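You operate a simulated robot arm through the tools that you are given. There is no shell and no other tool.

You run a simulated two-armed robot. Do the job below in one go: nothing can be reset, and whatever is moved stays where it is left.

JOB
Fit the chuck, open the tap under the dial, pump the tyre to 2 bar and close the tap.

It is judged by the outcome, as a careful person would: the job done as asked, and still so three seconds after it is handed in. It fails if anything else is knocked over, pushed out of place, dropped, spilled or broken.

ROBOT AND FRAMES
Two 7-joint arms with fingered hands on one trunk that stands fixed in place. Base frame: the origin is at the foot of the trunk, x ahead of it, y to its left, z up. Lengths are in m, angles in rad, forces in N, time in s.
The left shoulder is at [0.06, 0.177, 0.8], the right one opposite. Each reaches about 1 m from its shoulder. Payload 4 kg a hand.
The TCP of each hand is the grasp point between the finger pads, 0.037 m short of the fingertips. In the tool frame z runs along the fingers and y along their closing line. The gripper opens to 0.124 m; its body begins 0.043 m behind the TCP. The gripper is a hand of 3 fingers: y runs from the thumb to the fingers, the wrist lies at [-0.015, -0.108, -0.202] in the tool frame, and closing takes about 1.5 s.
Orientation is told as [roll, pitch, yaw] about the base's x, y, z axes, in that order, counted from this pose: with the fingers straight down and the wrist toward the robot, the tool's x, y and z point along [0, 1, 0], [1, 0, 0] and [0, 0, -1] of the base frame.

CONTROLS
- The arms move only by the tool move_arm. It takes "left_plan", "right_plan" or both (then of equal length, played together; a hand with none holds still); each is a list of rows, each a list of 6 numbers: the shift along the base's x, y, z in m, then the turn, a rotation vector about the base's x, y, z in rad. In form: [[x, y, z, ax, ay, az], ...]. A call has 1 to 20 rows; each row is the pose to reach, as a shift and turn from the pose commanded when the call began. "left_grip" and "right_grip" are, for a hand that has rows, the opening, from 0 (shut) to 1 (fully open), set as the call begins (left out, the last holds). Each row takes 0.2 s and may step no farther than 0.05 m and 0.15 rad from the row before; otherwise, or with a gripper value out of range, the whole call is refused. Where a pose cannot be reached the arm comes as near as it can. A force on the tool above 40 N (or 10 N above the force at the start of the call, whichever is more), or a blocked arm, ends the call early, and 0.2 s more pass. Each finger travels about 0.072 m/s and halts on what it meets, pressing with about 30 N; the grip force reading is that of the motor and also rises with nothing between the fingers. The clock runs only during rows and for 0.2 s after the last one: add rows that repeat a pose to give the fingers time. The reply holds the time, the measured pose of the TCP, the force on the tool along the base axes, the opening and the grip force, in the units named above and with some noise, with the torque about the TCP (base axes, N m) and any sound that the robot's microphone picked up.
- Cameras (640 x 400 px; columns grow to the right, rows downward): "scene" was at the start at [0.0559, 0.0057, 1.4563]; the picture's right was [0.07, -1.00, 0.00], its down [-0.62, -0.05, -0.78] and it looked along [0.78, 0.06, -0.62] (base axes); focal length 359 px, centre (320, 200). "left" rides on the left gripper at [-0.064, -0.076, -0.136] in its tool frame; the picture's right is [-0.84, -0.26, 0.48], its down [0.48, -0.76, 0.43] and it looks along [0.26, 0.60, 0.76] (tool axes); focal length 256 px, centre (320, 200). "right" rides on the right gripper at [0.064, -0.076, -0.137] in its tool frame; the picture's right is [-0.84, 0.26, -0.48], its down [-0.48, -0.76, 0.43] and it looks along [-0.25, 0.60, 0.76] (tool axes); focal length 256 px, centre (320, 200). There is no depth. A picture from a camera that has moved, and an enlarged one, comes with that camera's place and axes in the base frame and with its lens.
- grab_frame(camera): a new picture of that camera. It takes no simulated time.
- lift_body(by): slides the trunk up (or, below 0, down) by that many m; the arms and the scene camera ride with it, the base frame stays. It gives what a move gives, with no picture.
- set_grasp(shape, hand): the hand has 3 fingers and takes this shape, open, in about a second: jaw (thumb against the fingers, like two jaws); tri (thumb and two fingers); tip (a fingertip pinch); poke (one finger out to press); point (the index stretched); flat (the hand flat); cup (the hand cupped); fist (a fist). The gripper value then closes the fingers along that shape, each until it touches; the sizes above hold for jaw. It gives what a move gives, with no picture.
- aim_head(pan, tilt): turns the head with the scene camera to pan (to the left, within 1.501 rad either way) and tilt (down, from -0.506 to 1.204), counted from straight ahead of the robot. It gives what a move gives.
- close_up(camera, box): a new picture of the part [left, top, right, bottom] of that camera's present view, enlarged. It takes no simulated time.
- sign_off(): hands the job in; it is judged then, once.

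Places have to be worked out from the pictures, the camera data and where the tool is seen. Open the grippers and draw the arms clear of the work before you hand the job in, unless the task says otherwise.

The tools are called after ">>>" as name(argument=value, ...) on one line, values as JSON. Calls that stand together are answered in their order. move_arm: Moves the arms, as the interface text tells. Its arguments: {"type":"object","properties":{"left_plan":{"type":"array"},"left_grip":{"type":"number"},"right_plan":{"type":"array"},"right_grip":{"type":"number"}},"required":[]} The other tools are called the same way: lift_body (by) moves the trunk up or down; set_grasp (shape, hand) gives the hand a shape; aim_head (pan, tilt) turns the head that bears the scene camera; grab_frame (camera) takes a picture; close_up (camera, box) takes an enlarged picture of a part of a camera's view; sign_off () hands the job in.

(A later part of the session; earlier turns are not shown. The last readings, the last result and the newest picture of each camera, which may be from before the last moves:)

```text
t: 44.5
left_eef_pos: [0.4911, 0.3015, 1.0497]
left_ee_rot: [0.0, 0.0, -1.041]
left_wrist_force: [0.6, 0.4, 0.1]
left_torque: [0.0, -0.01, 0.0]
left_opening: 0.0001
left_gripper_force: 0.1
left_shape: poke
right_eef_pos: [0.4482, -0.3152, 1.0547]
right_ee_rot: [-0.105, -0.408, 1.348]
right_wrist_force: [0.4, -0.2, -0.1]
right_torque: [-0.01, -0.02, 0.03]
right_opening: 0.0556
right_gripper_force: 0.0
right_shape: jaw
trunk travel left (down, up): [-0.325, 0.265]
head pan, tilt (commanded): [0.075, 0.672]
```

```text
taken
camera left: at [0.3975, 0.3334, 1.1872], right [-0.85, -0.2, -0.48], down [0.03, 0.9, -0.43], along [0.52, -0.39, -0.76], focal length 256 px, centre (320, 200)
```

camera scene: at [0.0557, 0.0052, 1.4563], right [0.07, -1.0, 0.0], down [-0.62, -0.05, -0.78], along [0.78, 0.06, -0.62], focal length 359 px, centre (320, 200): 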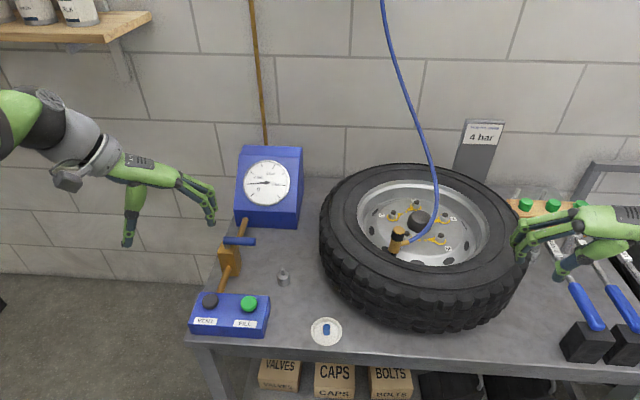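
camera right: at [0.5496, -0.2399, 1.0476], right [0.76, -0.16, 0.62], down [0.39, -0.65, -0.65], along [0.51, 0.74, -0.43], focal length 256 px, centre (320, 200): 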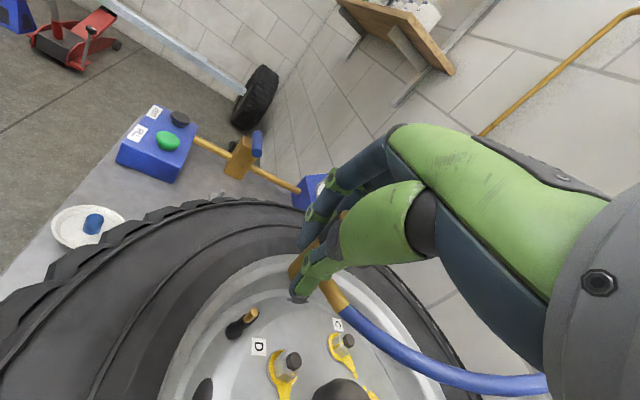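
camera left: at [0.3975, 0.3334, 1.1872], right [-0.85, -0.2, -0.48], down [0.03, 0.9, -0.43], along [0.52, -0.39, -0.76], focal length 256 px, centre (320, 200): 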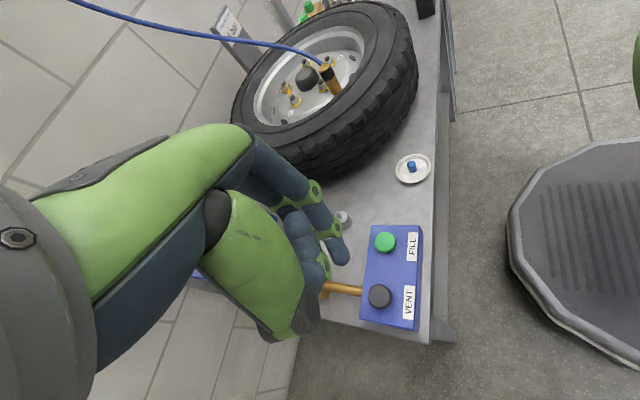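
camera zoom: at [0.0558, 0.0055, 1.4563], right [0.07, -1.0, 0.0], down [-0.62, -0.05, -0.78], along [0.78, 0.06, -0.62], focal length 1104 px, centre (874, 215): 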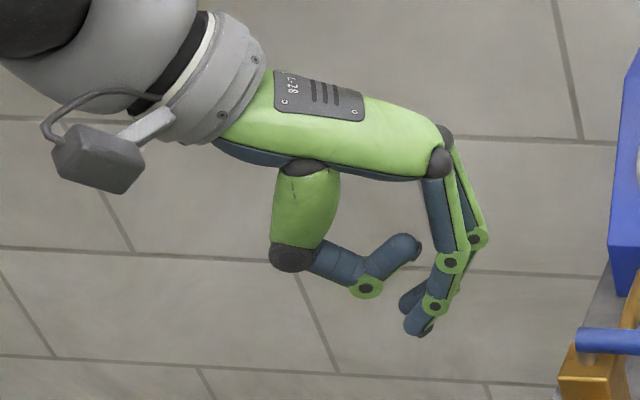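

In this shape both fingers point down with the thumb tucked away and the tips about 3.5 cm below the grasp point. I'll bring them down on the near (-x) side of the lever's free end, ready to push it toward the dial.

>>> move_arm(left_plan=[[0.032, -0.017, -0.025, 0, 0, 0], [0.064, -0.033, -0.05, 0, 0, 0], [0.097, -0.05, -0.075, 0, 0, 0], [0.125, -0.0665, -0.1, 0, 0, 0], [0.125, -0.0665, -0.14, 0, 0, 0], [0.125, -0.0665, -0.18, 0, 0, 0]])

>>> close_up(camera="scene", box=[190, 150, 310, 280])

>>> grab_frame(camera="left")

```text
t: 45.9
left_eef_pos: [0.6148, 0.234, 0.869]
left_ee_rot: [-0.002, -0.001, -1.043]
left_wrist_force: [0.3, 0.2, -1.0]
left_torque: [0.01, -0.03, 0.01]
left_opening: 0.0001
left_gripper_force: 0.0
left_shape: poke
right_eef_pos: [0.4471, -0.3155, 1.0547]
right_ee_rot: [-0.106, -0.409, 1.348]
right_wrist_force: [-0.9, 0.3, 0.4]
right_torque: [-0.01, -0.01, -0.01]
right_opening: 0.0555
right_gripper_force: 0.1
right_shape: jaw
trunk travel left (down, up): [-0.325, 0.265]
head pan, tilt (commanded): [0.075, 0.672]
```

```text
3.08 times, centred on (250, 215) of scene
camera zoom: at [0.056, 0.0058, 1.4563], right [0.07, -1.0, 0.0], down [-0.62, -0.05, -0.78], along [0.78, 0.06, -0.62], focal length 1104 px, centre (535, 154)
```

zoom: 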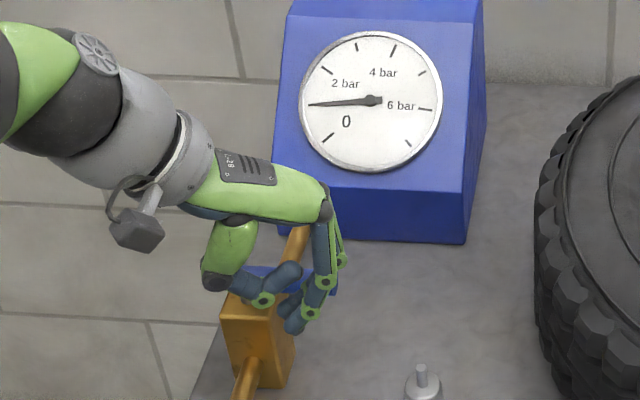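

```text
taken
camera left: at [0.5222, 0.2673, 1.0059], right [-0.85, -0.2, -0.48], down [0.03, 0.9, -0.44], along [0.52, -0.39, -0.76], focal length 256 px, centre (320, 200)
```

left: 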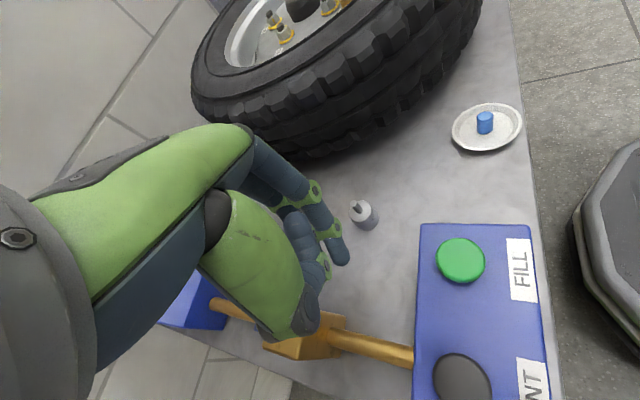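

The fingers are just on the near side of the lever. I'll lower them to lever height, shift slightly toward its free end, and creep forward to touch it.

>>> move_arm(left_plan=[[0, -0.008, -0.025, 0, 0, 0], [0, -0.008, -0.047, 0, 0, 0], [0.012, -0.008, -0.047, 0, 0, 0], [0.024, -0.008, -0.047, 0, 0, 0], [0.034, -0.008, -0.047, 0, 0, 0]])

>>> close_up(camera="scene", box=[190, 150, 310, 280])

>>> grab_frame(camera="left")

```text
t: 47.1
left_eef_pos: [0.6461, 0.2259, 0.8228]
left_ee_rot: [-0.003, 0.002, -1.045]
left_wrist_force: [-13.2, -3.1, -1.3]
left_torque: [-0.02, 0.19, -0.22]
left_opening: 0.0
left_gripper_force: 0.0
left_shape: poke
right_eef_pos: [0.4468, -0.3166, 1.0543]
right_ee_rot: [-0.108, -0.41, 1.349]
right_wrist_force: [-0.9, 0.2, 0.3]
right_torque: [-0.01, 0.0, 0.04]
right_opening: 0.0553
right_gripper_force: 0.2
right_shape: jaw
trunk travel left (down, up): [-0.325, 0.265]
head pan, tilt (commanded): [0.075, 0.672]
```

```text
3.08 times, centred on (250, 215) of scene
camera zoom: at [0.0547, 0.0053, 1.4563], right [0.07, -1.0, 0.0], down [-0.62, -0.05, -0.78], along [0.78, 0.06, -0.62], focal length 1104 px, centre (535, 154)
```

zoom: 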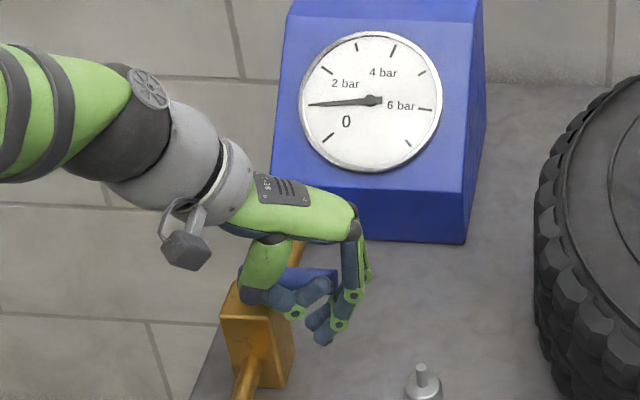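

```text
taken
camera left: at [0.5548, 0.2583, 0.9592], right [-0.85, -0.2, -0.48], down [0.04, 0.9, -0.44], along [0.52, -0.39, -0.76], focal length 256 px, centre (320, 200)
```

left: 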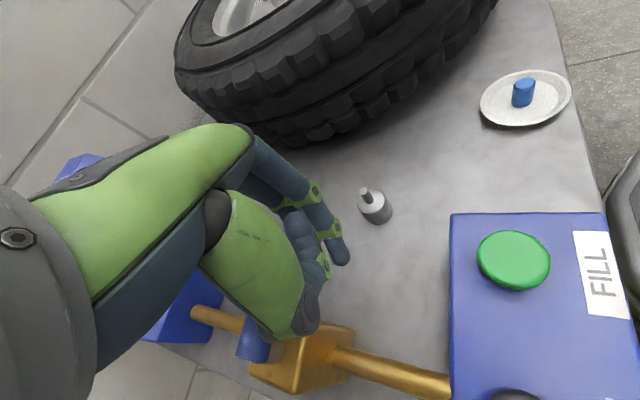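

The hand has met the lever with about 13 N of push and it hasn't turned yet. I'll push a few millimetres more to learn whether it yields in this direction.

>>> move_arm(left_plan=[[0.002, 0, 0, 0, 0, 0], [0.004, 0, 0, 0, 0, 0], [0.004, 0, 0, 0, 0, 0]])

>>> close_up(camera="scene", box=[205, 220, 285, 290])

```text
t: 47.9
left_eef_pos: [0.6503, 0.2243, 0.822]
left_ee_rot: [-0.003, 0.002, -1.045]
left_wrist_force: [-27.9, -7.8, -4.9]
left_torque: [0.01, 0.38, -0.57]
left_opening: 0.0001
left_gripper_force: 0.0
left_shape: poke
right_eef_pos: [0.446, -0.3164, 1.056]
right_ee_rot: [-0.11, -0.41, 1.348]
right_wrist_force: [-0.6, 0.9, -0.2]
right_torque: [0.0, 0.02, -0.04]
right_opening: 0.0558
right_gripper_force: 0.1
right_shape: jaw
trunk travel left (down, up): [-0.325, 0.265]
head pan, tilt (commanded): [0.075, 0.672]
```

```text
5.71 times, centred on (245, 255) of scene
camera zoom: at [0.0539, 0.005, 1.4563], right [0.07, -1.0, 0.0], down [-0.62, -0.05, -0.78], along [0.78, 0.06, -0.62], focal length 2050 px, centre (749, -114)
```

zoom: 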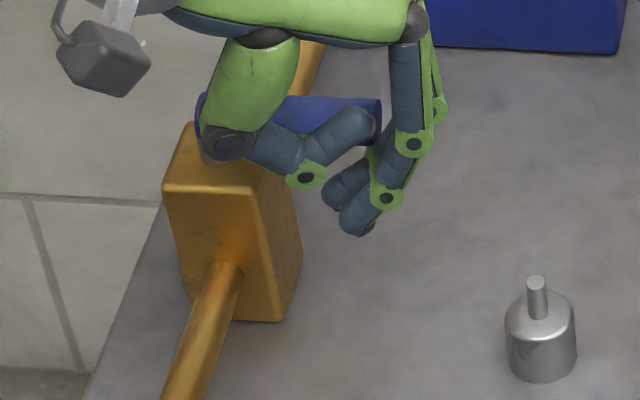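

At 28 N against the lever's end it hasn't moved, so it's against its stop in that direction and must open toward the robot. I'll back off, lift clear, and return to the jaw shape to straddle the lever between thumb and fingers.

>>> move_arm(left_plan=[[-0.015, 0, 0, 0, 0, 0], [-0.04, 0, 0, 0, 0, 0], [-0.05, 0, 0.04, 0, 0, 0], [-0.05, 0, 0.085, 0, 0, 0], [-0.04, 0, 0.13, 0, 0, 0.14], [-0.02, 0, 0.15, 0, 0, 0.28], [0, 0, 0.15, 0, 0, 0.42], [0.005, 0, 0.15, 0, 0, 0.56], [0.01, 0, 0.15, 0, 0, 0.7], [0.015, 0, 0.15, 0, 0, 0.84], [0.02, 0, 0.15, 0, 0, 0.98], [0.025, 0.003, 0.15, 0, 0, 1.043]])

>>> set_grasp(hand="left", shape="jaw")

>>> close_up(camera="scene", box=[180, 120, 320, 280])

>>> grab_frame(camera="left")

```text
t: 50.5
left_eef_pos: [0.6782, 0.2291, 0.973]
left_ee_rot: [0.0, -0.001, 0.001]
left_wrist_force: [-0.5, 0.1, -0.7]
left_torque: [-0.02, 0.03, -0.01]
left_opening: 0.0
left_gripper_force: 0.1
left_shape: poke
right_eef_pos: [0.4484, -0.3156, 1.0538]
right_ee_rot: [-0.107, -0.407, 1.348]
right_wrist_force: [-0.2, -0.9, 0.6]
right_torque: [-0.02, -0.03, 0.0]
right_opening: 0.0556
right_gripper_force: 0.1
right_shape: jaw
trunk travel left (down, up): [-0.325, 0.265]
head pan, tilt (commanded): [0.075, 0.672]
```

```text
t: 51.4
left_eef_pos: [0.6787, 0.2293, 0.9734]
left_ee_rot: [0.001, 0.0, 0.0]
left_wrist_force: [-0.8, 0.6, 0.2]
left_torque: [-0.01, 0.0, 0.01]
left_opening: 0.1241
left_gripper_force: 0.0
left_shape: jaw
right_eef_pos: [0.4472, -0.3153, 1.0538]
right_ee_rot: [-0.107, -0.408, 1.349]
right_wrist_force: [0.0, -0.3, -0.4]
right_torque: [0.01, 0.01, 0.01]
right_opening: 0.0558
right_gripper_force: 0.1
right_shape: jaw
trunk travel left (down, up): [-0.325, 0.265]
head pan, tilt (commanded): [0.075, 0.672]
```

```text
2.50 times, centred on (250, 200) of scene
camera zoom: at [0.0559, 0.0055, 1.4563], right [0.07, -1.0, 0.0], down [-0.62, -0.05, -0.78], along [0.78, 0.06, -0.62], focal length 897 px, centre (495, 200)
```

zoom: 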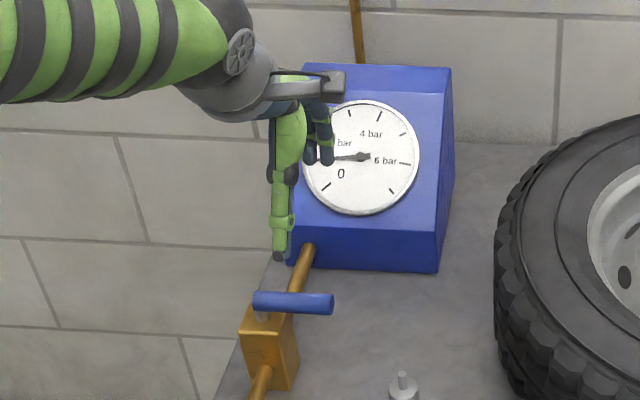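

```text
taken
camera left: at [0.603, 0.165, 1.1096], right [-0.26, -0.84, -0.48], down [-0.76, 0.48, -0.43], along [0.6, 0.26, -0.76], focal length 256 px, centre (320, 200)
```

left: 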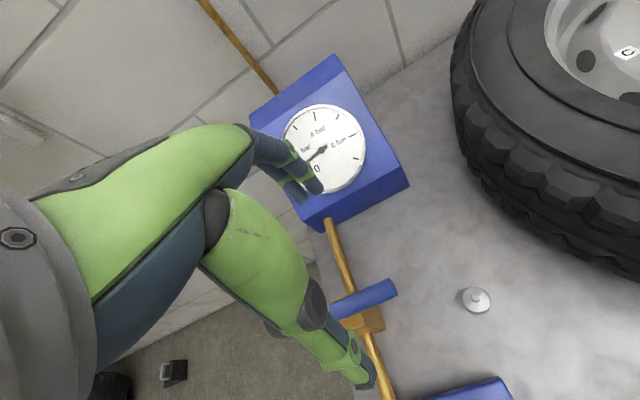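

The lever's free end is confirmed at about (0.68, 0.218) and its axis at x≈0.681. I'll narrow the jaw to about 6 cm and lower it so the lever lies between thumb and fingers near its end.

>>> move_arm(left_plan=[[0.002, 0.005, 0, 0, 0, 0], [0.002, 0.005, -0.03, 0, 0, 0], [0.002, 0.005, -0.065, 0, 0, 0], [0.002, 0.005, -0.1, 0, 0, 0]], left_grip=0.5)

>>> close_up(camera="scene", box=[190, 170, 310, 280])

>>> grab_frame(camera="left")

```text
t: 52.4
left_eef_pos: [0.6798, 0.2338, 0.8714]
left_ee_rot: [0.0, 0.001, 0.001]
left_wrist_force: [1.0, -0.3, -0.7]
left_torque: [-0.02, -0.02, 0.02]
left_opening: 0.0623
left_gripper_force: 0.0
left_shape: jaw
right_eef_pos: [0.4472, -0.3156, 1.0532]
right_ee_rot: [-0.106, -0.409, 1.346]
right_wrist_force: [0.3, 0.0, -0.2]
right_torque: [0.0, 0.0, 0.02]
right_opening: 0.0559
right_gripper_force: 0.1
right_shape: jaw
trunk travel left (down, up): [-0.325, 0.265]
head pan, tilt (commanded): [0.075, 0.672]
```

```text
3.64 times, centred on (250, 225) of scene
camera zoom: at [0.056, 0.0055, 1.4563], right [0.07, -1.0, 0.0], down [-0.62, -0.05, -0.78], along [0.78, 0.06, -0.62], focal length 1304 px, centre (574, 109)
```

zoom: 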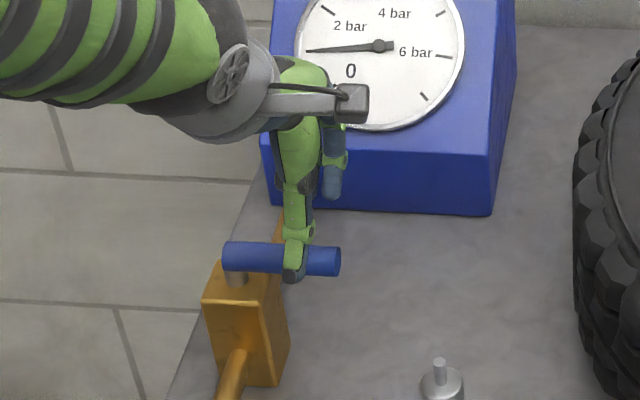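

```text
taken
camera left: at [0.605, 0.1698, 1.0089], right [-0.26, -0.84, -0.48], down [-0.76, 0.48, -0.43], along [0.6, 0.26, -0.76], focal length 256 px, centre (320, 200)
```

left: 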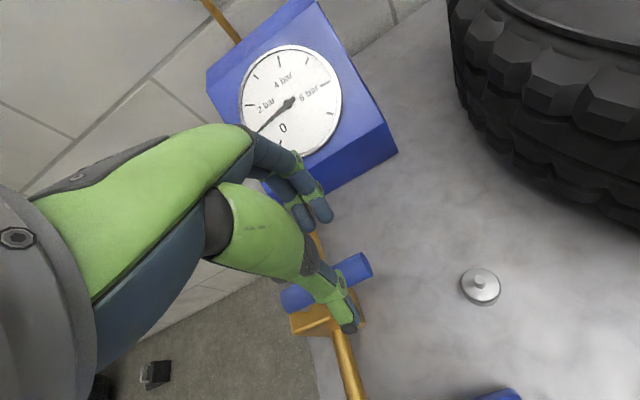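

The thumb is on the near side and the fingers on the far side of the lever. I'll lower the last 4.7 cm so the lever lies between them.

>>> move_arm(left_plan=[[0, 0, -0.016, 0, 0, 0], [0, 0, -0.032, 0, 0, 0], [0, 0, -0.047, 0, 0, 0]])

>>> close_up(camera="scene", box=[190, 170, 310, 280])

>>> close_up(camera="left", box=[240, 160, 420, 360])

```text
t: 53.2
left_eef_pos: [0.6798, 0.2341, 0.8262]
left_ee_rot: [0.001, 0.001, -0.001]
left_wrist_force: [0.5, -0.2, -1.0]
left_torque: [-0.01, 0.0, -0.02]
left_opening: 0.0623
left_gripper_force: 0.0
left_shape: jaw
right_eef_pos: [0.4468, -0.3151, 1.0536]
right_ee_rot: [-0.105, -0.408, 1.348]
right_wrist_force: [-0.5, -0.6, 0.2]
right_torque: [0.02, 0.02, -0.01]
right_opening: 0.0555
right_gripper_force: 0.0
right_shape: jaw
trunk travel left (down, up): [-0.325, 0.265]
head pan, tilt (commanded): [0.075, 0.672]
```

```text
3.64 times, centred on (250, 225) of scene
camera zoom: at [0.0559, 0.0055, 1.4563], right [0.07, -1.0, 0.0], down [-0.62, -0.05, -0.78], along [0.78, 0.06, -0.62], focal length 1304 px, centre (574, 109)
```

zoom: 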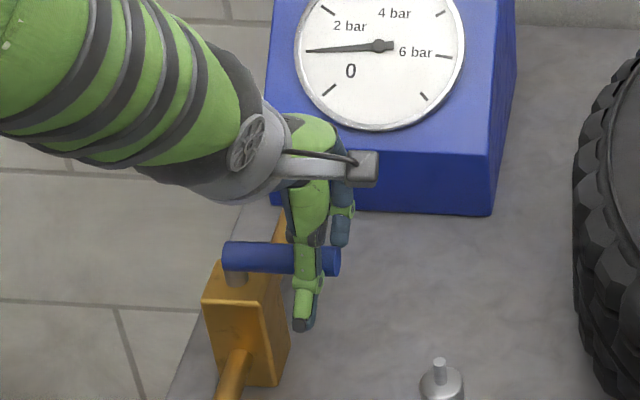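

```text
2.00 times, centred on (330, 260) of left
camera zoom: at [0.6052, 0.1693, 0.9621], right [-0.26, -0.84, -0.48], down [-0.76, 0.48, -0.43], along [0.6, 0.26, -0.76], focal length 512 px, centre (300, 80)
```

zoom: 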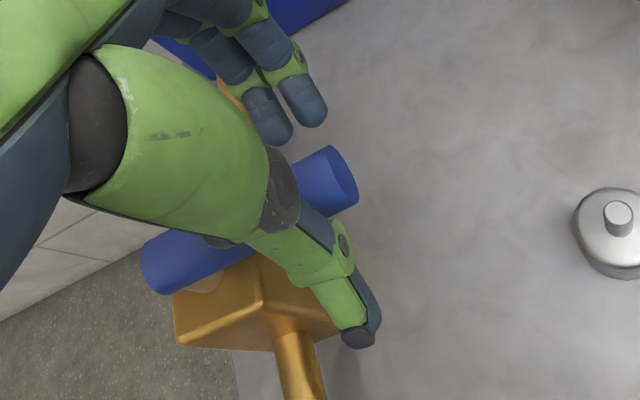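

The lever is between the thumb and fingers. I'll narrow the jaw around it loosely and swing it toward the robot along an arc about its pivot, turning the hand with it.

>>> move_arm(left_plan=[[0, 0, 0, 0, 0, 0], [0, 0, 0, 0, 0, 0], [-0.0056, 0.0003, 0, 0, 0, -0.1], [-0.0111, 0.0011, 0, 0, 0, -0.2], [-0.0165, 0.0025, 0, 0, 0, -0.3], [-0.0218, 0.0044, 0, 0, 0, -0.4], [-0.0268, 0.0069, 0, 0, 0, -0.5]], left_grip=0.28)

>>> close_up(camera="scene", box=[190, 170, 310, 280])

>>> close_up(camera="left", box=[240, 160, 420, 360])

```text
t: 54.8
left_eef_pos: [0.6539, 0.2412, 0.8257]
left_ee_rot: [-0.001, 0.0, -0.502]
left_wrist_force: [1.2, 0.1, -1.1]
left_torque: [0.07, -0.01, 0.04]
left_opening: 0.0354
left_gripper_force: 0.0
left_shape: jaw
right_eef_pos: [0.4465, -0.3147, 1.0536]
right_ee_rot: [-0.105, -0.409, 1.347]
right_wrist_force: [0.7, 0.3, -0.7]
right_torque: [0.0, 0.04, 0.0]
right_opening: 0.0556
right_gripper_force: 0.1
right_shape: jaw
trunk travel left (down, up): [-0.325, 0.265]
head pan, tilt (commanded): [0.075, 0.672]
```

```text
3.64 times, centred on (250, 225) of scene
camera zoom: at [0.0561, 0.0057, 1.4563], right [0.07, -1.0, 0.0], down [-0.62, -0.05, -0.78], along [0.78, 0.06, -0.62], focal length 1304 px, centre (574, 109)
```

zoom: 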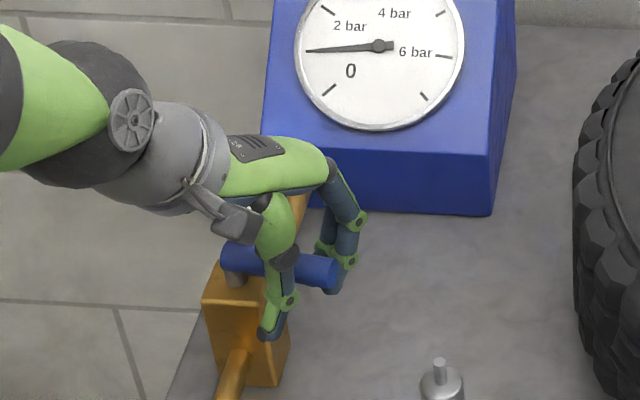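

```text
2.00 times, centred on (330, 260) of left
camera zoom: at [0.5572, 0.2213, 0.9625], right [-0.63, -0.61, -0.48], down [-0.43, 0.79, -0.43], along [0.65, -0.06, -0.76], focal length 512 px, centre (300, 80)
```

zoom: 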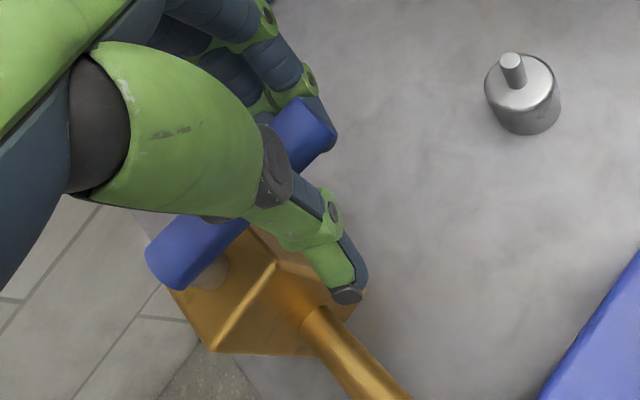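

The lever is following toward the robot with almost no force, so this is the opening direction. I'll continue the arc toward being in line with the pipe.

>>> move_arm(left_plan=[[-0.0048, 0.0029, 0, 0, 0, -0.1], [-0.0092, 0.0063, 0, 0, 0, -0.2], [-0.0133, 0.0101, 0, 0, 0, -0.3], [-0.017, 0.0143, 0, 0, 0, -0.4], [-0.0203, 0.0189, 0, 0, 0, -0.5], [-0.0231, 0.0237, 0, 0, 0, -0.6], [-0.0253, 0.0289, 0, 0, 0, -0.7], [-0.0271, 0.0342, 0, 0, 0, -0.8], [-0.0283, 0.0396, 0, 0, 0, -0.9], [-0.029, 0.0452, 0, 0, 0, -1.0]])

>>> close_up(camera="scene", box=[190, 150, 310, 290])

>>> close_up(camera="left", box=[240, 160, 420, 360])

```text
t: 57.0
left_eef_pos: [0.6245, 0.2862, 0.8273]
left_ee_rot: [0.0, 0.001, -1.502]
left_wrist_force: [-0.8, -1.7, -0.3]
left_torque: [0.03, 0.0, 0.06]
left_opening: 0.0354
left_gripper_force: 0.0
left_shape: jaw
right_eef_pos: [0.4478, -0.3162, 1.0536]
right_ee_rot: [-0.106, -0.408, 1.347]
right_wrist_force: [-0.8, -0.8, -0.3]
right_torque: [-0.01, 0.0, 0.03]
right_opening: 0.0556
right_gripper_force: 0.1
right_shape: jaw
trunk travel left (down, up): [-0.325, 0.265]
head pan, tilt (commanded): [0.075, 0.672]
```

```text
2.86 times, centred on (250, 220) of scene
camera zoom: at [0.0559, 0.0055, 1.4563], right [0.07, -1.0, 0.0], down [-0.62, -0.05, -0.78], along [0.78, 0.06, -0.62], focal length 1025 px, centre (520, 143)
```

zoom: 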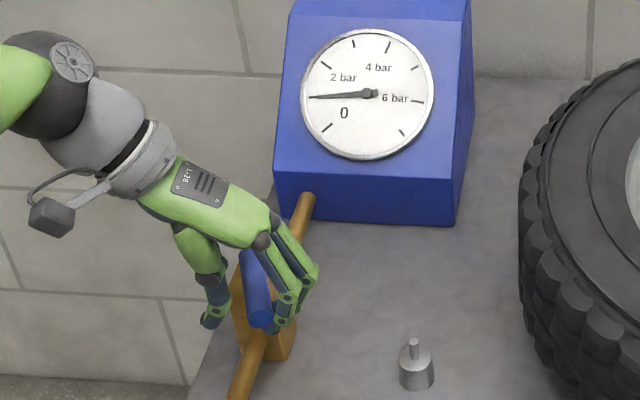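

```text
2.00 times, centred on (330, 260) of left
camera zoom: at [0.5559, 0.357, 0.9625], right [-0.85, 0.2, -0.48], down [0.43, 0.79, -0.43], along [0.3, -0.58, -0.76], focal length 512 px, centre (300, 80)
```

zoom: 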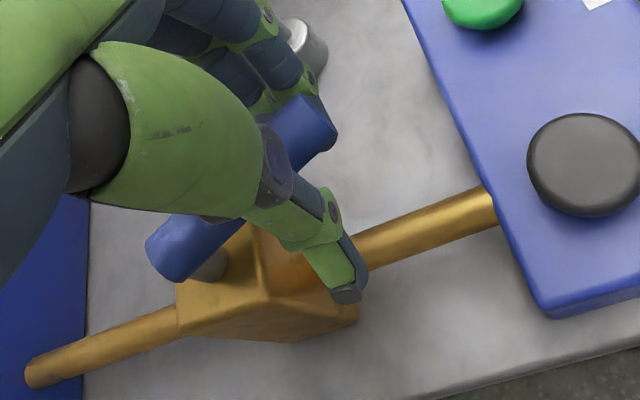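

The lever has turned about 70°, with the loose jaw lagging a little. I'll continue until it lines up with the pipe or meets its stop.

>>> move_arm(left_plan=[[-0.0001, 0.0056, 0, 0, 0, -0.08], [0.0003, 0.0112, 0, 0, 0, -0.16], [0.0013, 0.0167, 0, 0, 0, -0.24]])

>>> close_up(camera="scene", box=[190, 150, 310, 290])

>>> close_up(camera="left", box=[240, 160, 420, 360])

```text
t: 57.8
left_eef_pos: [0.6259, 0.3029, 0.8257]
left_ee_rot: [0.001, -0.001, -1.74]
left_wrist_force: [-0.9, -1.6, -0.7]
left_torque: [-0.03, 0.02, 0.03]
left_opening: 0.0355
left_gripper_force: 0.1
left_shape: jaw
right_eef_pos: [0.4477, -0.3154, 1.0552]
right_ee_rot: [-0.106, -0.409, 1.347]
right_wrist_force: [-0.4, 0.4, -0.6]
right_torque: [-0.01, -0.01, -0.01]
right_opening: 0.0555
right_gripper_force: 0.2
right_shape: jaw
trunk travel left (down, up): [-0.325, 0.265]
head pan, tilt (commanded): [0.075, 0.672]
```

```text
2.86 times, centred on (250, 220) of scene
camera zoom: at [0.0559, 0.0055, 1.4563], right [0.07, -1.0, 0.0], down [-0.62, -0.05, -0.78], along [0.78, 0.06, -0.62], focal length 1025 px, centre (520, 143)
```

zoom: 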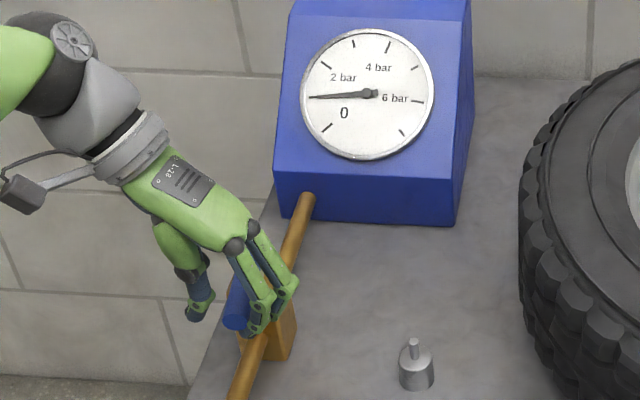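

```text
2.00 times, centred on (330, 260) of left
camera zoom: at [0.5758, 0.3877, 0.9621], right [-0.78, 0.39, -0.48], down [0.6, 0.67, -0.43], along [0.15, -0.63, -0.76], focal length 512 px, centre (300, 80)
```

zoom: 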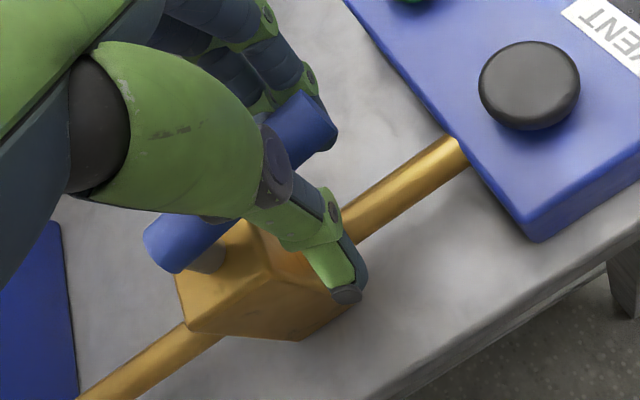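

The lever now looks nearly parallel to the pipe. I'll push a little further to find its stop.

>>> move_arm(left_plan=[[0.001, 0.004, 0, 0, 0, -0.06], [0.0018, 0.008, 0, 0, 0, -0.1], [0.0018, 0.008, 0, 0, 0, -0.1]])

>>> close_up(camera="scene", box=[190, 150, 310, 290])

>>> close_up(camera="left", box=[240, 160, 420, 360])

```text
t: 58.6
left_eef_pos: [0.6257, 0.3113, 0.8251]
left_ee_rot: [-0.002, -0.002, -1.841]
left_wrist_force: [0.4, -4.9, -1.9]
left_torque: [-0.02, -0.03, 0.05]
left_opening: 0.0356
left_gripper_force: 0.1
left_shape: jaw
right_eef_pos: [0.4462, -0.3154, 1.055]
right_ee_rot: [-0.107, -0.408, 1.347]
right_wrist_force: [0.5, -0.1, 0.5]
right_torque: [0.01, -0.01, -0.02]
right_opening: 0.0554
right_gripper_force: 0.1
right_shape: jaw
trunk travel left (down, up): [-0.325, 0.265]
head pan, tilt (commanded): [0.075, 0.672]
```

```text
2.86 times, centred on (250, 220) of scene
camera zoom: at [0.056, 0.0053, 1.4563], right [0.07, -1.0, 0.0], down [-0.62, -0.05, -0.78], along [0.78, 0.06, -0.62], focal length 1025 px, centre (520, 143)
```

zoom: 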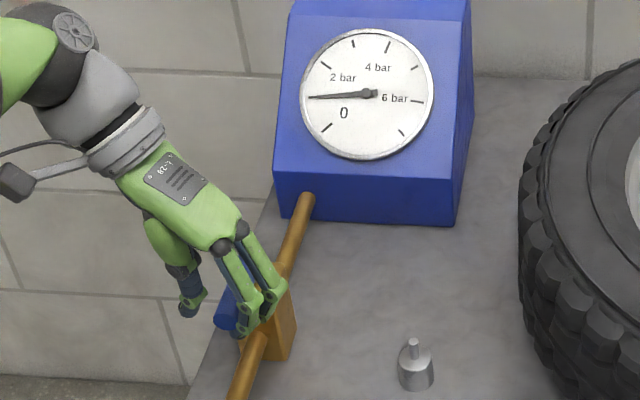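

```text
2.00 times, centred on (330, 260) of left
camera zoom: at [0.5867, 0.4, 0.9622], right [-0.74, 0.47, -0.48], down [0.67, 0.6, -0.43], along [0.09, -0.64, -0.76], focal length 512 px, centre (300, 80)
```

zoom: 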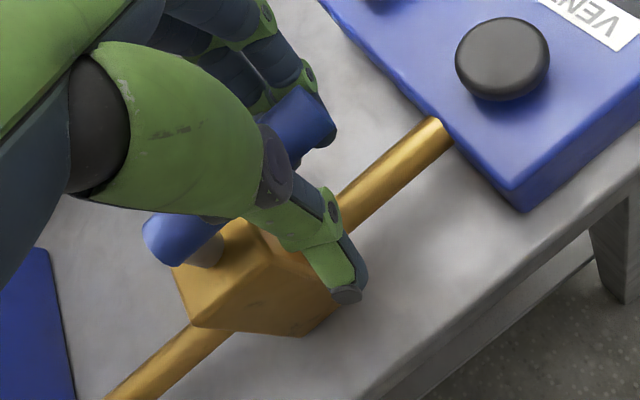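

The side force is rising to about 5 N, so this looks like the stop. I'll zoom in to judge the lever against the pipe.

>>> close_up(camera="scene", box=[210, 215, 280, 285])

>>> grab_frame(camera="left")

```text
5.71 times, centred on (245, 250) of scene
camera zoom: at [0.056, 0.0053, 1.4563], right [0.07, -1.0, 0.0], down [-0.62, -0.05, -0.78], along [0.78, 0.06, -0.62], focal length 2050 px, centre (749, -86)
```

zoom: 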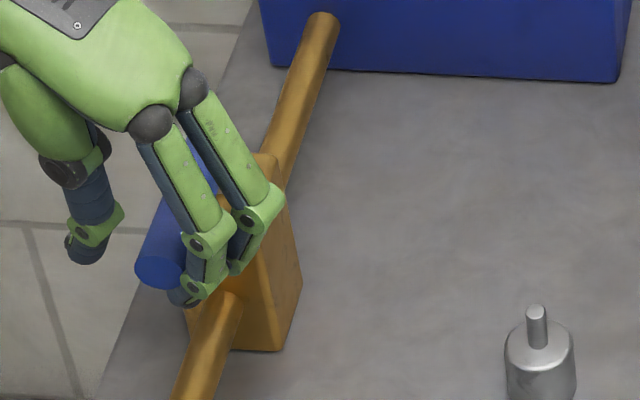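

```text
taken
camera left: at [0.5867, 0.4, 0.9622], right [-0.74, 0.47, -0.48], down [0.67, 0.6, -0.43], along [0.09, -0.64, -0.76], focal length 256 px, centre (320, 200)
```

left: 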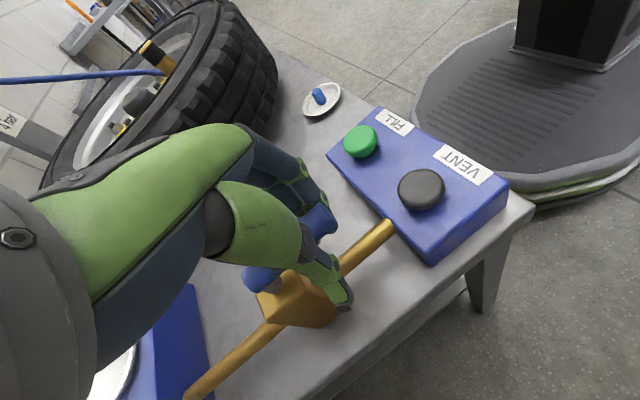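

The lever's end is now at about (0.611, 0.2925), directly in line with the pipe, so the tap is open. I'll relax, open the jaw and lift the left hand clear.

>>> move_arm(left_plan=[[0, -0.004, 0, 0, 0, 0], [0, -0.006, 0, 0, 0, 0], [0, -0.006, 0, 0, 0, 0], [0, -0.006, 0.03, 0, 0, 0], [0, -0.006, 0.07, 0, 0, 0], [-0.01, -0.006, 0.11, 0, 0, 0.1], [-0.03, -0.02, 0.14, 0, 0, 0.24], [-0.05, -0.04, 0.14, 0, 0, 0.38], [-0.07, -0.06, 0.14, 0, 0, 0.52], [-0.08, -0.08, 0.14, 0, 0, 0.66], [-0.09, -0.1, 0.14, 0, 0, 0.8]], left_grip=0.5)

>>> set_grasp(hand="left", shape="poke")

>>> grab_frame(camera="scene")

>>> grab_frame(camera="left")

>>> close_up(camera="scene", box=[190, 150, 310, 320])

```text
t: 61.0
left_eef_pos: [0.5371, 0.2103, 0.9654]
left_ee_rot: [-0.001, 0.001, -1.036]
left_wrist_force: [0.6, 0.1, -0.2]
left_torque: [-0.04, 0.0, -0.01]
left_opening: 0.0617
left_gripper_force: 0.0
left_shape: jaw
right_eef_pos: [0.4474, -0.3161, 1.0536]
right_ee_rot: [-0.108, -0.408, 1.349]
right_wrist_force: [0.4, -0.8, 0.3]
right_torque: [-0.02, -0.02, -0.02]
right_opening: 0.0557
right_gripper_force: 0.1
right_shape: jaw
trunk travel left (down, up): [-0.325, 0.265]
head pan, tilt (commanded): [0.075, 0.672]
```

```text
t: 61.9
left_eef_pos: [0.5374, 0.211, 0.9659]
left_ee_rot: [0.001, -0.002, -1.04]
left_wrist_force: [-0.3, -0.6, -0.4]
left_torque: [0.01, 0.03, -0.01]
left_opening: 0.0001
left_gripper_force: 0.1
left_shape: poke
right_eef_pos: [0.447, -0.3161, 1.054]
right_ee_rot: [-0.105, -0.408, 1.348]
right_wrist_force: [-0.4, 0.3, -0.1]
right_torque: [0.0, 0.02, 0.05]
right_opening: 0.0556
right_gripper_force: 0.0
right_shape: jaw
trunk travel left (down, up): [-0.325, 0.265]
head pan, tilt (commanded): [0.075, 0.672]
```

```text
taken
camera scene: at [0.0558, 0.0055, 1.4563], right [0.07, -1.0, 0.0], down [-0.62, -0.05, -0.78], along [0.78, 0.06, -0.62], focal length 359 px, centre (320, 200)
```

scene: 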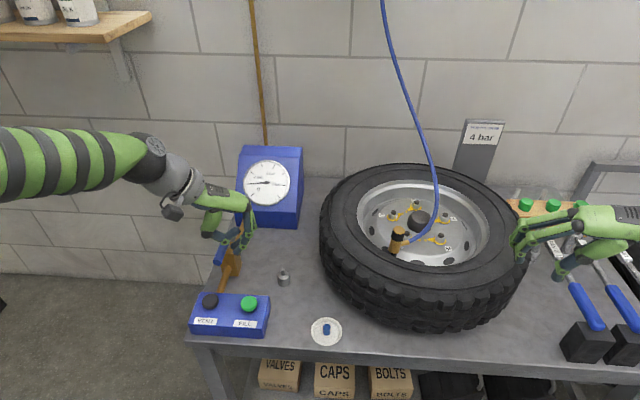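

```text
taken
camera left: at [0.4451, 0.2435, 1.1021], right [-0.85, -0.2, -0.48], down [0.03, 0.9, -0.43], along [0.52, -0.39, -0.76], focal length 256 px, centre (320, 200)
```

left: 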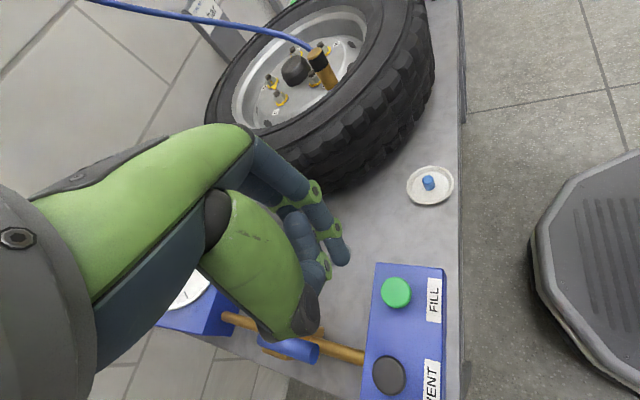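

```text
2.35 times, centred on (250, 235) of scene
camera zoom: at [0.0558, 0.0055, 1.4563], right [0.07, -1.0, 0.0], down [-0.62, -0.05, -0.78], along [0.78, 0.06, -0.62], focal length 844 px, centre (485, 118)
```

zoom: 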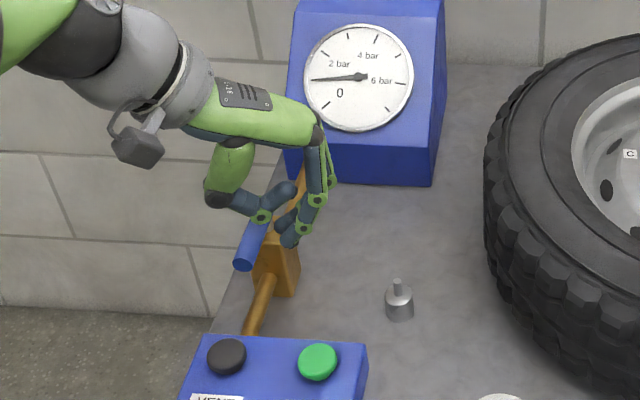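

The lever lies along the pipe (tap open), and the dial still shows 1 bar. I'll bring the two fingertips down over the green FILL button and stop about 2 cm above it.

>>> move_arm(left_plan=[[-0.001, -0.003, -0.045, 0, 0, 0], [-0.002, -0.005, -0.09, 0, 0, 0], [-0.002, -0.005, -0.13, 0, 0, 0], [-0.002, -0.005, -0.148, 0, 0, 0]])

>>> close_up(camera="scene", box=[190, 240, 310, 350])

>>> close_up(camera="left", box=[240, 180, 440, 360])

```text
t: 62.9
left_eef_pos: [0.5361, 0.2052, 0.8171]
left_ee_rot: [-0.002, 0.0, -1.04]
left_wrist_force: [-0.5, 0.2, -0.7]
left_torque: [0.02, -0.03, 0.0]
left_opening: 0.0
left_gripper_force: 0.1
left_shape: poke
right_eef_pos: [0.448, -0.3148, 1.0534]
right_ee_rot: [-0.107, -0.408, 1.347]
right_wrist_force: [-0.6, -0.3, 0.5]
right_torque: [0.02, -0.01, 0.0]
right_opening: 0.0555
right_gripper_force: 0.0
right_shape: jaw
trunk travel left (down, up): [-0.325, 0.265]
head pan, tilt (commanded): [0.075, 0.672]
```

```text
3.64 times, centred on (250, 295) of scene
camera zoom: at [0.056, 0.0057, 1.4563], right [0.07, -1.0, 0.0], down [-0.62, -0.05, -0.78], along [0.78, 0.06, -0.62], focal length 1304 px, centre (574, -146)
```

zoom: 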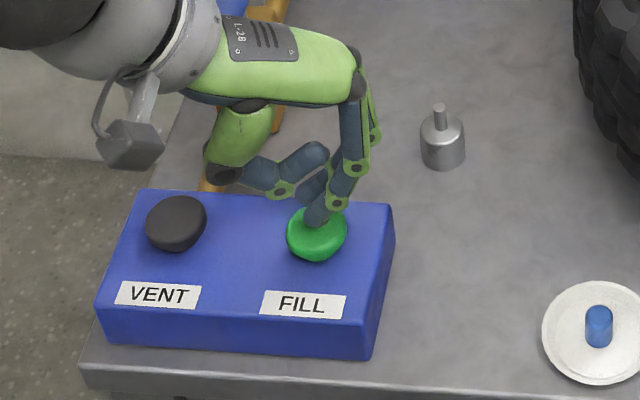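

```text
2.22 times, centred on (340, 270) of left
camera zoom: at [0.4426, 0.2374, 0.9533], right [-0.85, -0.2, -0.48], down [0.03, 0.9, -0.43], along [0.52, -0.39, -0.76], focal length 569 px, centre (276, 44)
```

zoom: 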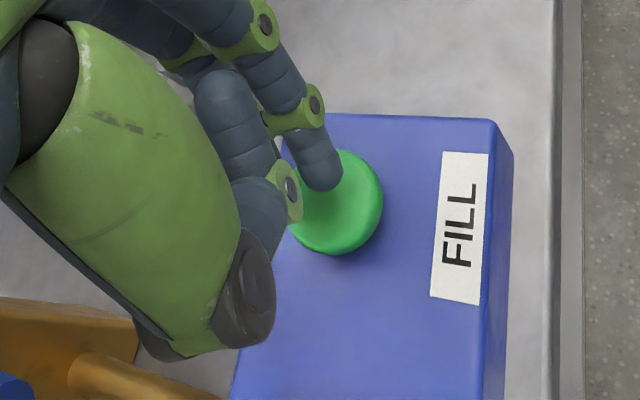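

The leading fingertip is centred over the FILL button. I'll lower to just touch it, then make short measured presses while watching the dial.

>>> move_arm(left_plan=[[0, 0, -0.008, 0, 0, 0], [0, 0, -0.015, 0, 0, 0]])

>>> close_up(camera="scene", box=[190, 240, 310, 350])

>>> close_up(camera="scene", box=[225, 140, 315, 230])

```text
t: 63.5
left_eef_pos: [0.5359, 0.2051, 0.8031]
left_ee_rot: [-0.001, 0.001, -1.037]
left_wrist_force: [0.4, -0.1, 1.2]
left_torque: [-0.02, -0.04, -0.04]
left_opening: 0.0
left_gripper_force: 0.1
left_shape: poke
right_eef_pos: [0.4495, -0.3159, 1.0539]
right_ee_rot: [-0.106, -0.407, 1.347]
right_wrist_force: [0.5, 0.6, 0.1]
right_torque: [0.03, -0.01, 0.01]
right_opening: 0.0556
right_gripper_force: 0.1
right_shape: jaw
trunk travel left (down, up): [-0.325, 0.265]
head pan, tilt (commanded): [0.075, 0.672]
```

```text
3.64 times, centred on (250, 295) of scene
camera zoom: at [0.0559, 0.0056, 1.4563], right [0.07, -1.0, 0.0], down [-0.62, -0.05, -0.78], along [0.78, 0.06, -0.62], focal length 1304 px, centre (574, -146)
```

zoom: 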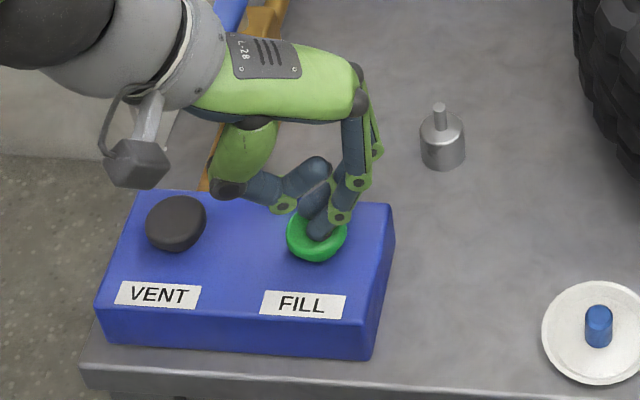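

```text
4.44 times, centred on (270, 185) of scene
camera zoom: at [0.0559, 0.0056, 1.4563], right [0.07, -1.0, 0.0], down [-0.62, -0.05, -0.78], along [0.78, 0.06, -0.62], focal length 1594 px, centre (542, 267)
```

zoom: 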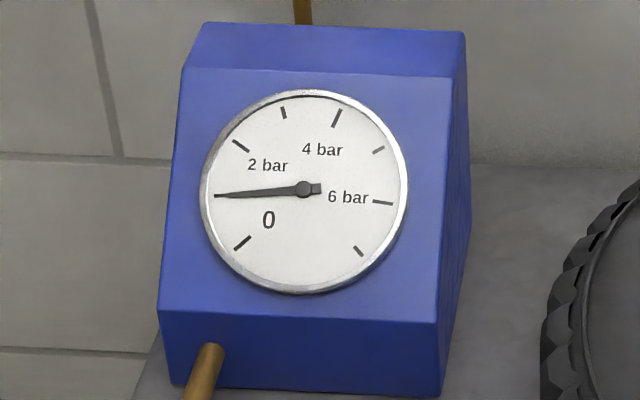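

The fingertip is just touching the button (about 1–2 N) and the dial is still at 1 bar. I'll make a very short trial press, 4 mm down and straight back, to learn the fill rate.

>>> move_arm(left_plan=[[0, 0, -0.004, 0, 0, 0], [0, 0, 0.002, 0, 0, 0]])

>>> close_up(camera="scene", box=[225, 140, 315, 230])

```text
t: 64.1
left_eef_pos: [0.5364, 0.2069, 0.8055]
left_ee_rot: [0.001, 0.0, -1.041]
left_wrist_force: [0.5, -0.7, 0.6]
left_torque: [0.0, 0.0, 0.01]
left_opening: 0.0
left_gripper_force: 0.1
left_shape: poke
right_eef_pos: [0.4465, -0.3157, 1.0529]
right_ee_rot: [-0.107, -0.408, 1.346]
right_wrist_force: [-0.1, 0.2, 1.2]
right_torque: [0.0, -0.01, 0.01]
right_opening: 0.0557
right_gripper_force: 0.1
right_shape: jaw
trunk travel left (down, up): [-0.325, 0.265]
head pan, tilt (commanded): [0.075, 0.672]
```

```text
4.44 times, centred on (270, 185) of scene
camera zoom: at [0.0559, 0.0056, 1.4562], right [0.07, -1.0, 0.0], down [-0.62, -0.05, -0.78], along [0.78, 0.06, -0.62], focal length 1594 px, centre (542, 267)
```

zoom: 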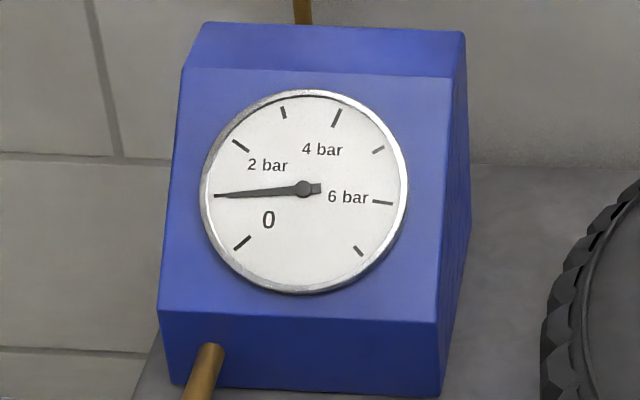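

That press was too shallow to register. I'll press about 8 mm below the touch point for a moment and release.

>>> move_arm(left_plan=[[0, 0, -0.006, 0, 0, 0], [0, 0, -0.01, 0, 0, 0]])

>>> close_up(camera="scene", box=[225, 140, 315, 230])

>>> close_up(camera="scene", box=[190, 240, 310, 350])

```text
t: 64.7
left_eef_pos: [0.5352, 0.2056, 0.795]
left_ee_rot: [0.001, 0.002, -1.041]
left_wrist_force: [1.2, -0.7, 6.6]
left_torque: [-0.06, 0.03, 0.02]
left_opening: 0.0
left_gripper_force: 0.1
left_shape: poke
right_eef_pos: [0.4469, -0.316, 1.0537]
right_ee_rot: [-0.107, -0.407, 1.348]
right_wrist_force: [0.2, 0.2, 0.9]
right_torque: [0.02, 0.04, 0.01]
right_opening: 0.0557
right_gripper_force: 0.0
right_shape: jaw
trunk travel left (down, up): [-0.325, 0.265]
head pan, tilt (commanded): [0.075, 0.672]
heard: click
```

```text
4.44 times, centred on (270, 185) of scene
camera zoom: at [0.0555, 0.0054, 1.4564], right [0.07, -1.0, 0.0], down [-0.62, -0.05, -0.78], along [0.78, 0.06, -0.62], focal length 1594 px, centre (542, 267)
```

zoom: 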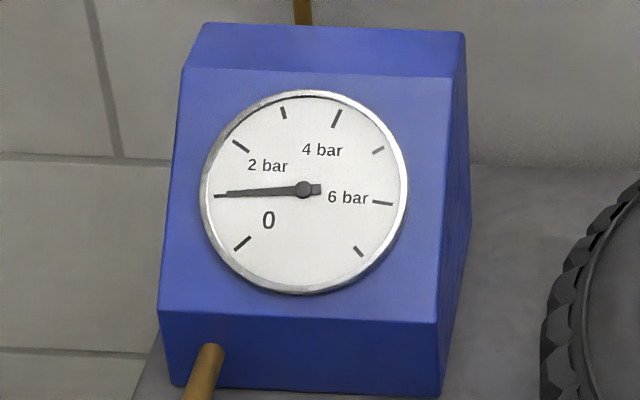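

```text
3.64 times, centred on (250, 295) of scene
camera zoom: at [0.0555, 0.0054, 1.4564], right [0.07, -1.0, 0.0], down [-0.62, -0.05, -0.78], along [0.78, 0.06, -0.62], focal length 1304 px, centre (574, -146)
```

zoom: 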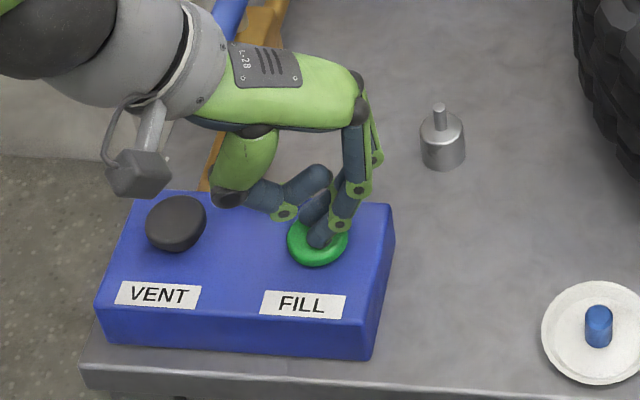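

I heard a click: the button is down with 6.6 N and the needle is just starting to rise. I'll hold it for about 0.6 s to measure the rate.

>>> move_arm(left_plan=[[0, 0, 0, 0, 0, 0], [0, 0, 0, 0, 0, 0]])

>>> close_up(camera="scene", box=[225, 140, 315, 230])

```text
t: 65.3
left_eef_pos: [0.5358, 0.2063, 0.7948]
left_ee_rot: [0.0, 0.0, -1.042]
left_wrist_force: [0.4, -0.9, 8.1]
left_torque: [-0.05, 0.04, 0.01]
left_opening: 0.0001
left_gripper_force: 0.1
left_shape: poke
right_eef_pos: [0.4467, -0.3173, 1.0543]
right_ee_rot: [-0.107, -0.408, 1.346]
right_wrist_force: [-0.5, -0.8, 0.3]
right_torque: [0.02, 0.02, 0.0]
right_opening: 0.0558
right_gripper_force: 0.0
right_shape: jaw
trunk travel left (down, up): [-0.325, 0.265]
head pan, tilt (commanded): [0.075, 0.672]
```

```text
4.44 times, centred on (270, 185) of scene
camera zoom: at [0.0554, 0.0053, 1.4563], right [0.07, -1.0, 0.0], down [-0.62, -0.05, -0.78], along [0.78, 0.06, -0.62], focal length 1594 px, centre (542, 267)
```

zoom: 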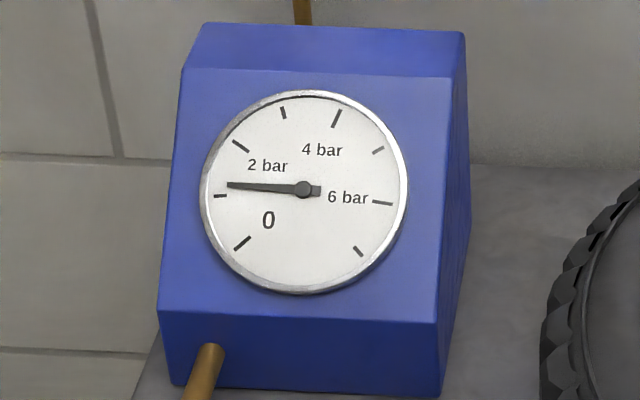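

The needle reads about 1.22 bar, so the rate is roughly 0.29 bar/s. I'll hold for about 1.6 s more, which should give about 1.7 bar, then check.

>>> move_arm(left_plan=[[0, 0, 0, 0, 0, 0], [0, 0, 0, 0, 0, 0], [0, 0, 0, 0, 0, 0], [0, 0, 0, 0, 0, 0], [0, 0, 0, 0, 0, 0], [0, 0, 0, 0, 0, 0], [0, 0, 0, 0, 0, 0]])

>>> close_up(camera="scene", box=[225, 140, 315, 230])

```text
t: 66.9
left_eef_pos: [0.536, 0.2057, 0.7955]
left_ee_rot: [0.0, 0.002, -1.038]
left_wrist_force: [3.0, -1.4, 9.9]
left_torque: [-0.08, -0.07, 0.05]
left_opening: 0.0001
left_gripper_force: 0.1
left_shape: poke
right_eef_pos: [0.4471, -0.3165, 1.0538]
right_ee_rot: [-0.106, -0.41, 1.348]
right_wrist_force: [-1.2, 0.1, 0.8]
right_torque: [0.03, 0.01, -0.01]
right_opening: 0.0553
right_gripper_force: 0.1
right_shape: jaw
trunk travel left (down, up): [-0.325, 0.265]
head pan, tilt (commanded): [0.075, 0.672]
```

```text
4.44 times, centred on (270, 185) of scene
camera zoom: at [0.0555, 0.0053, 1.4563], right [0.07, -1.0, 0.0], down [-0.62, -0.05, -0.78], along [0.78, 0.06, -0.62], focal length 1594 px, centre (542, 267)
```

zoom: 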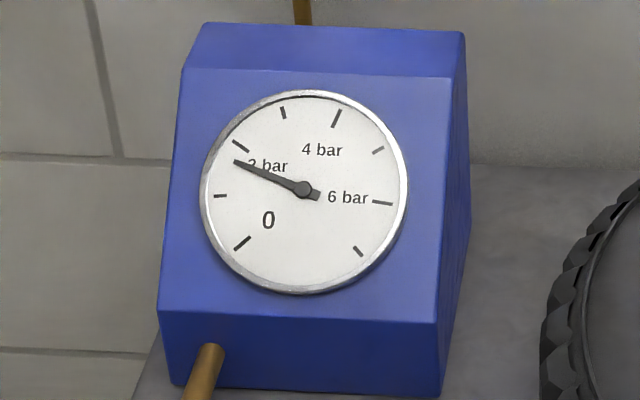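

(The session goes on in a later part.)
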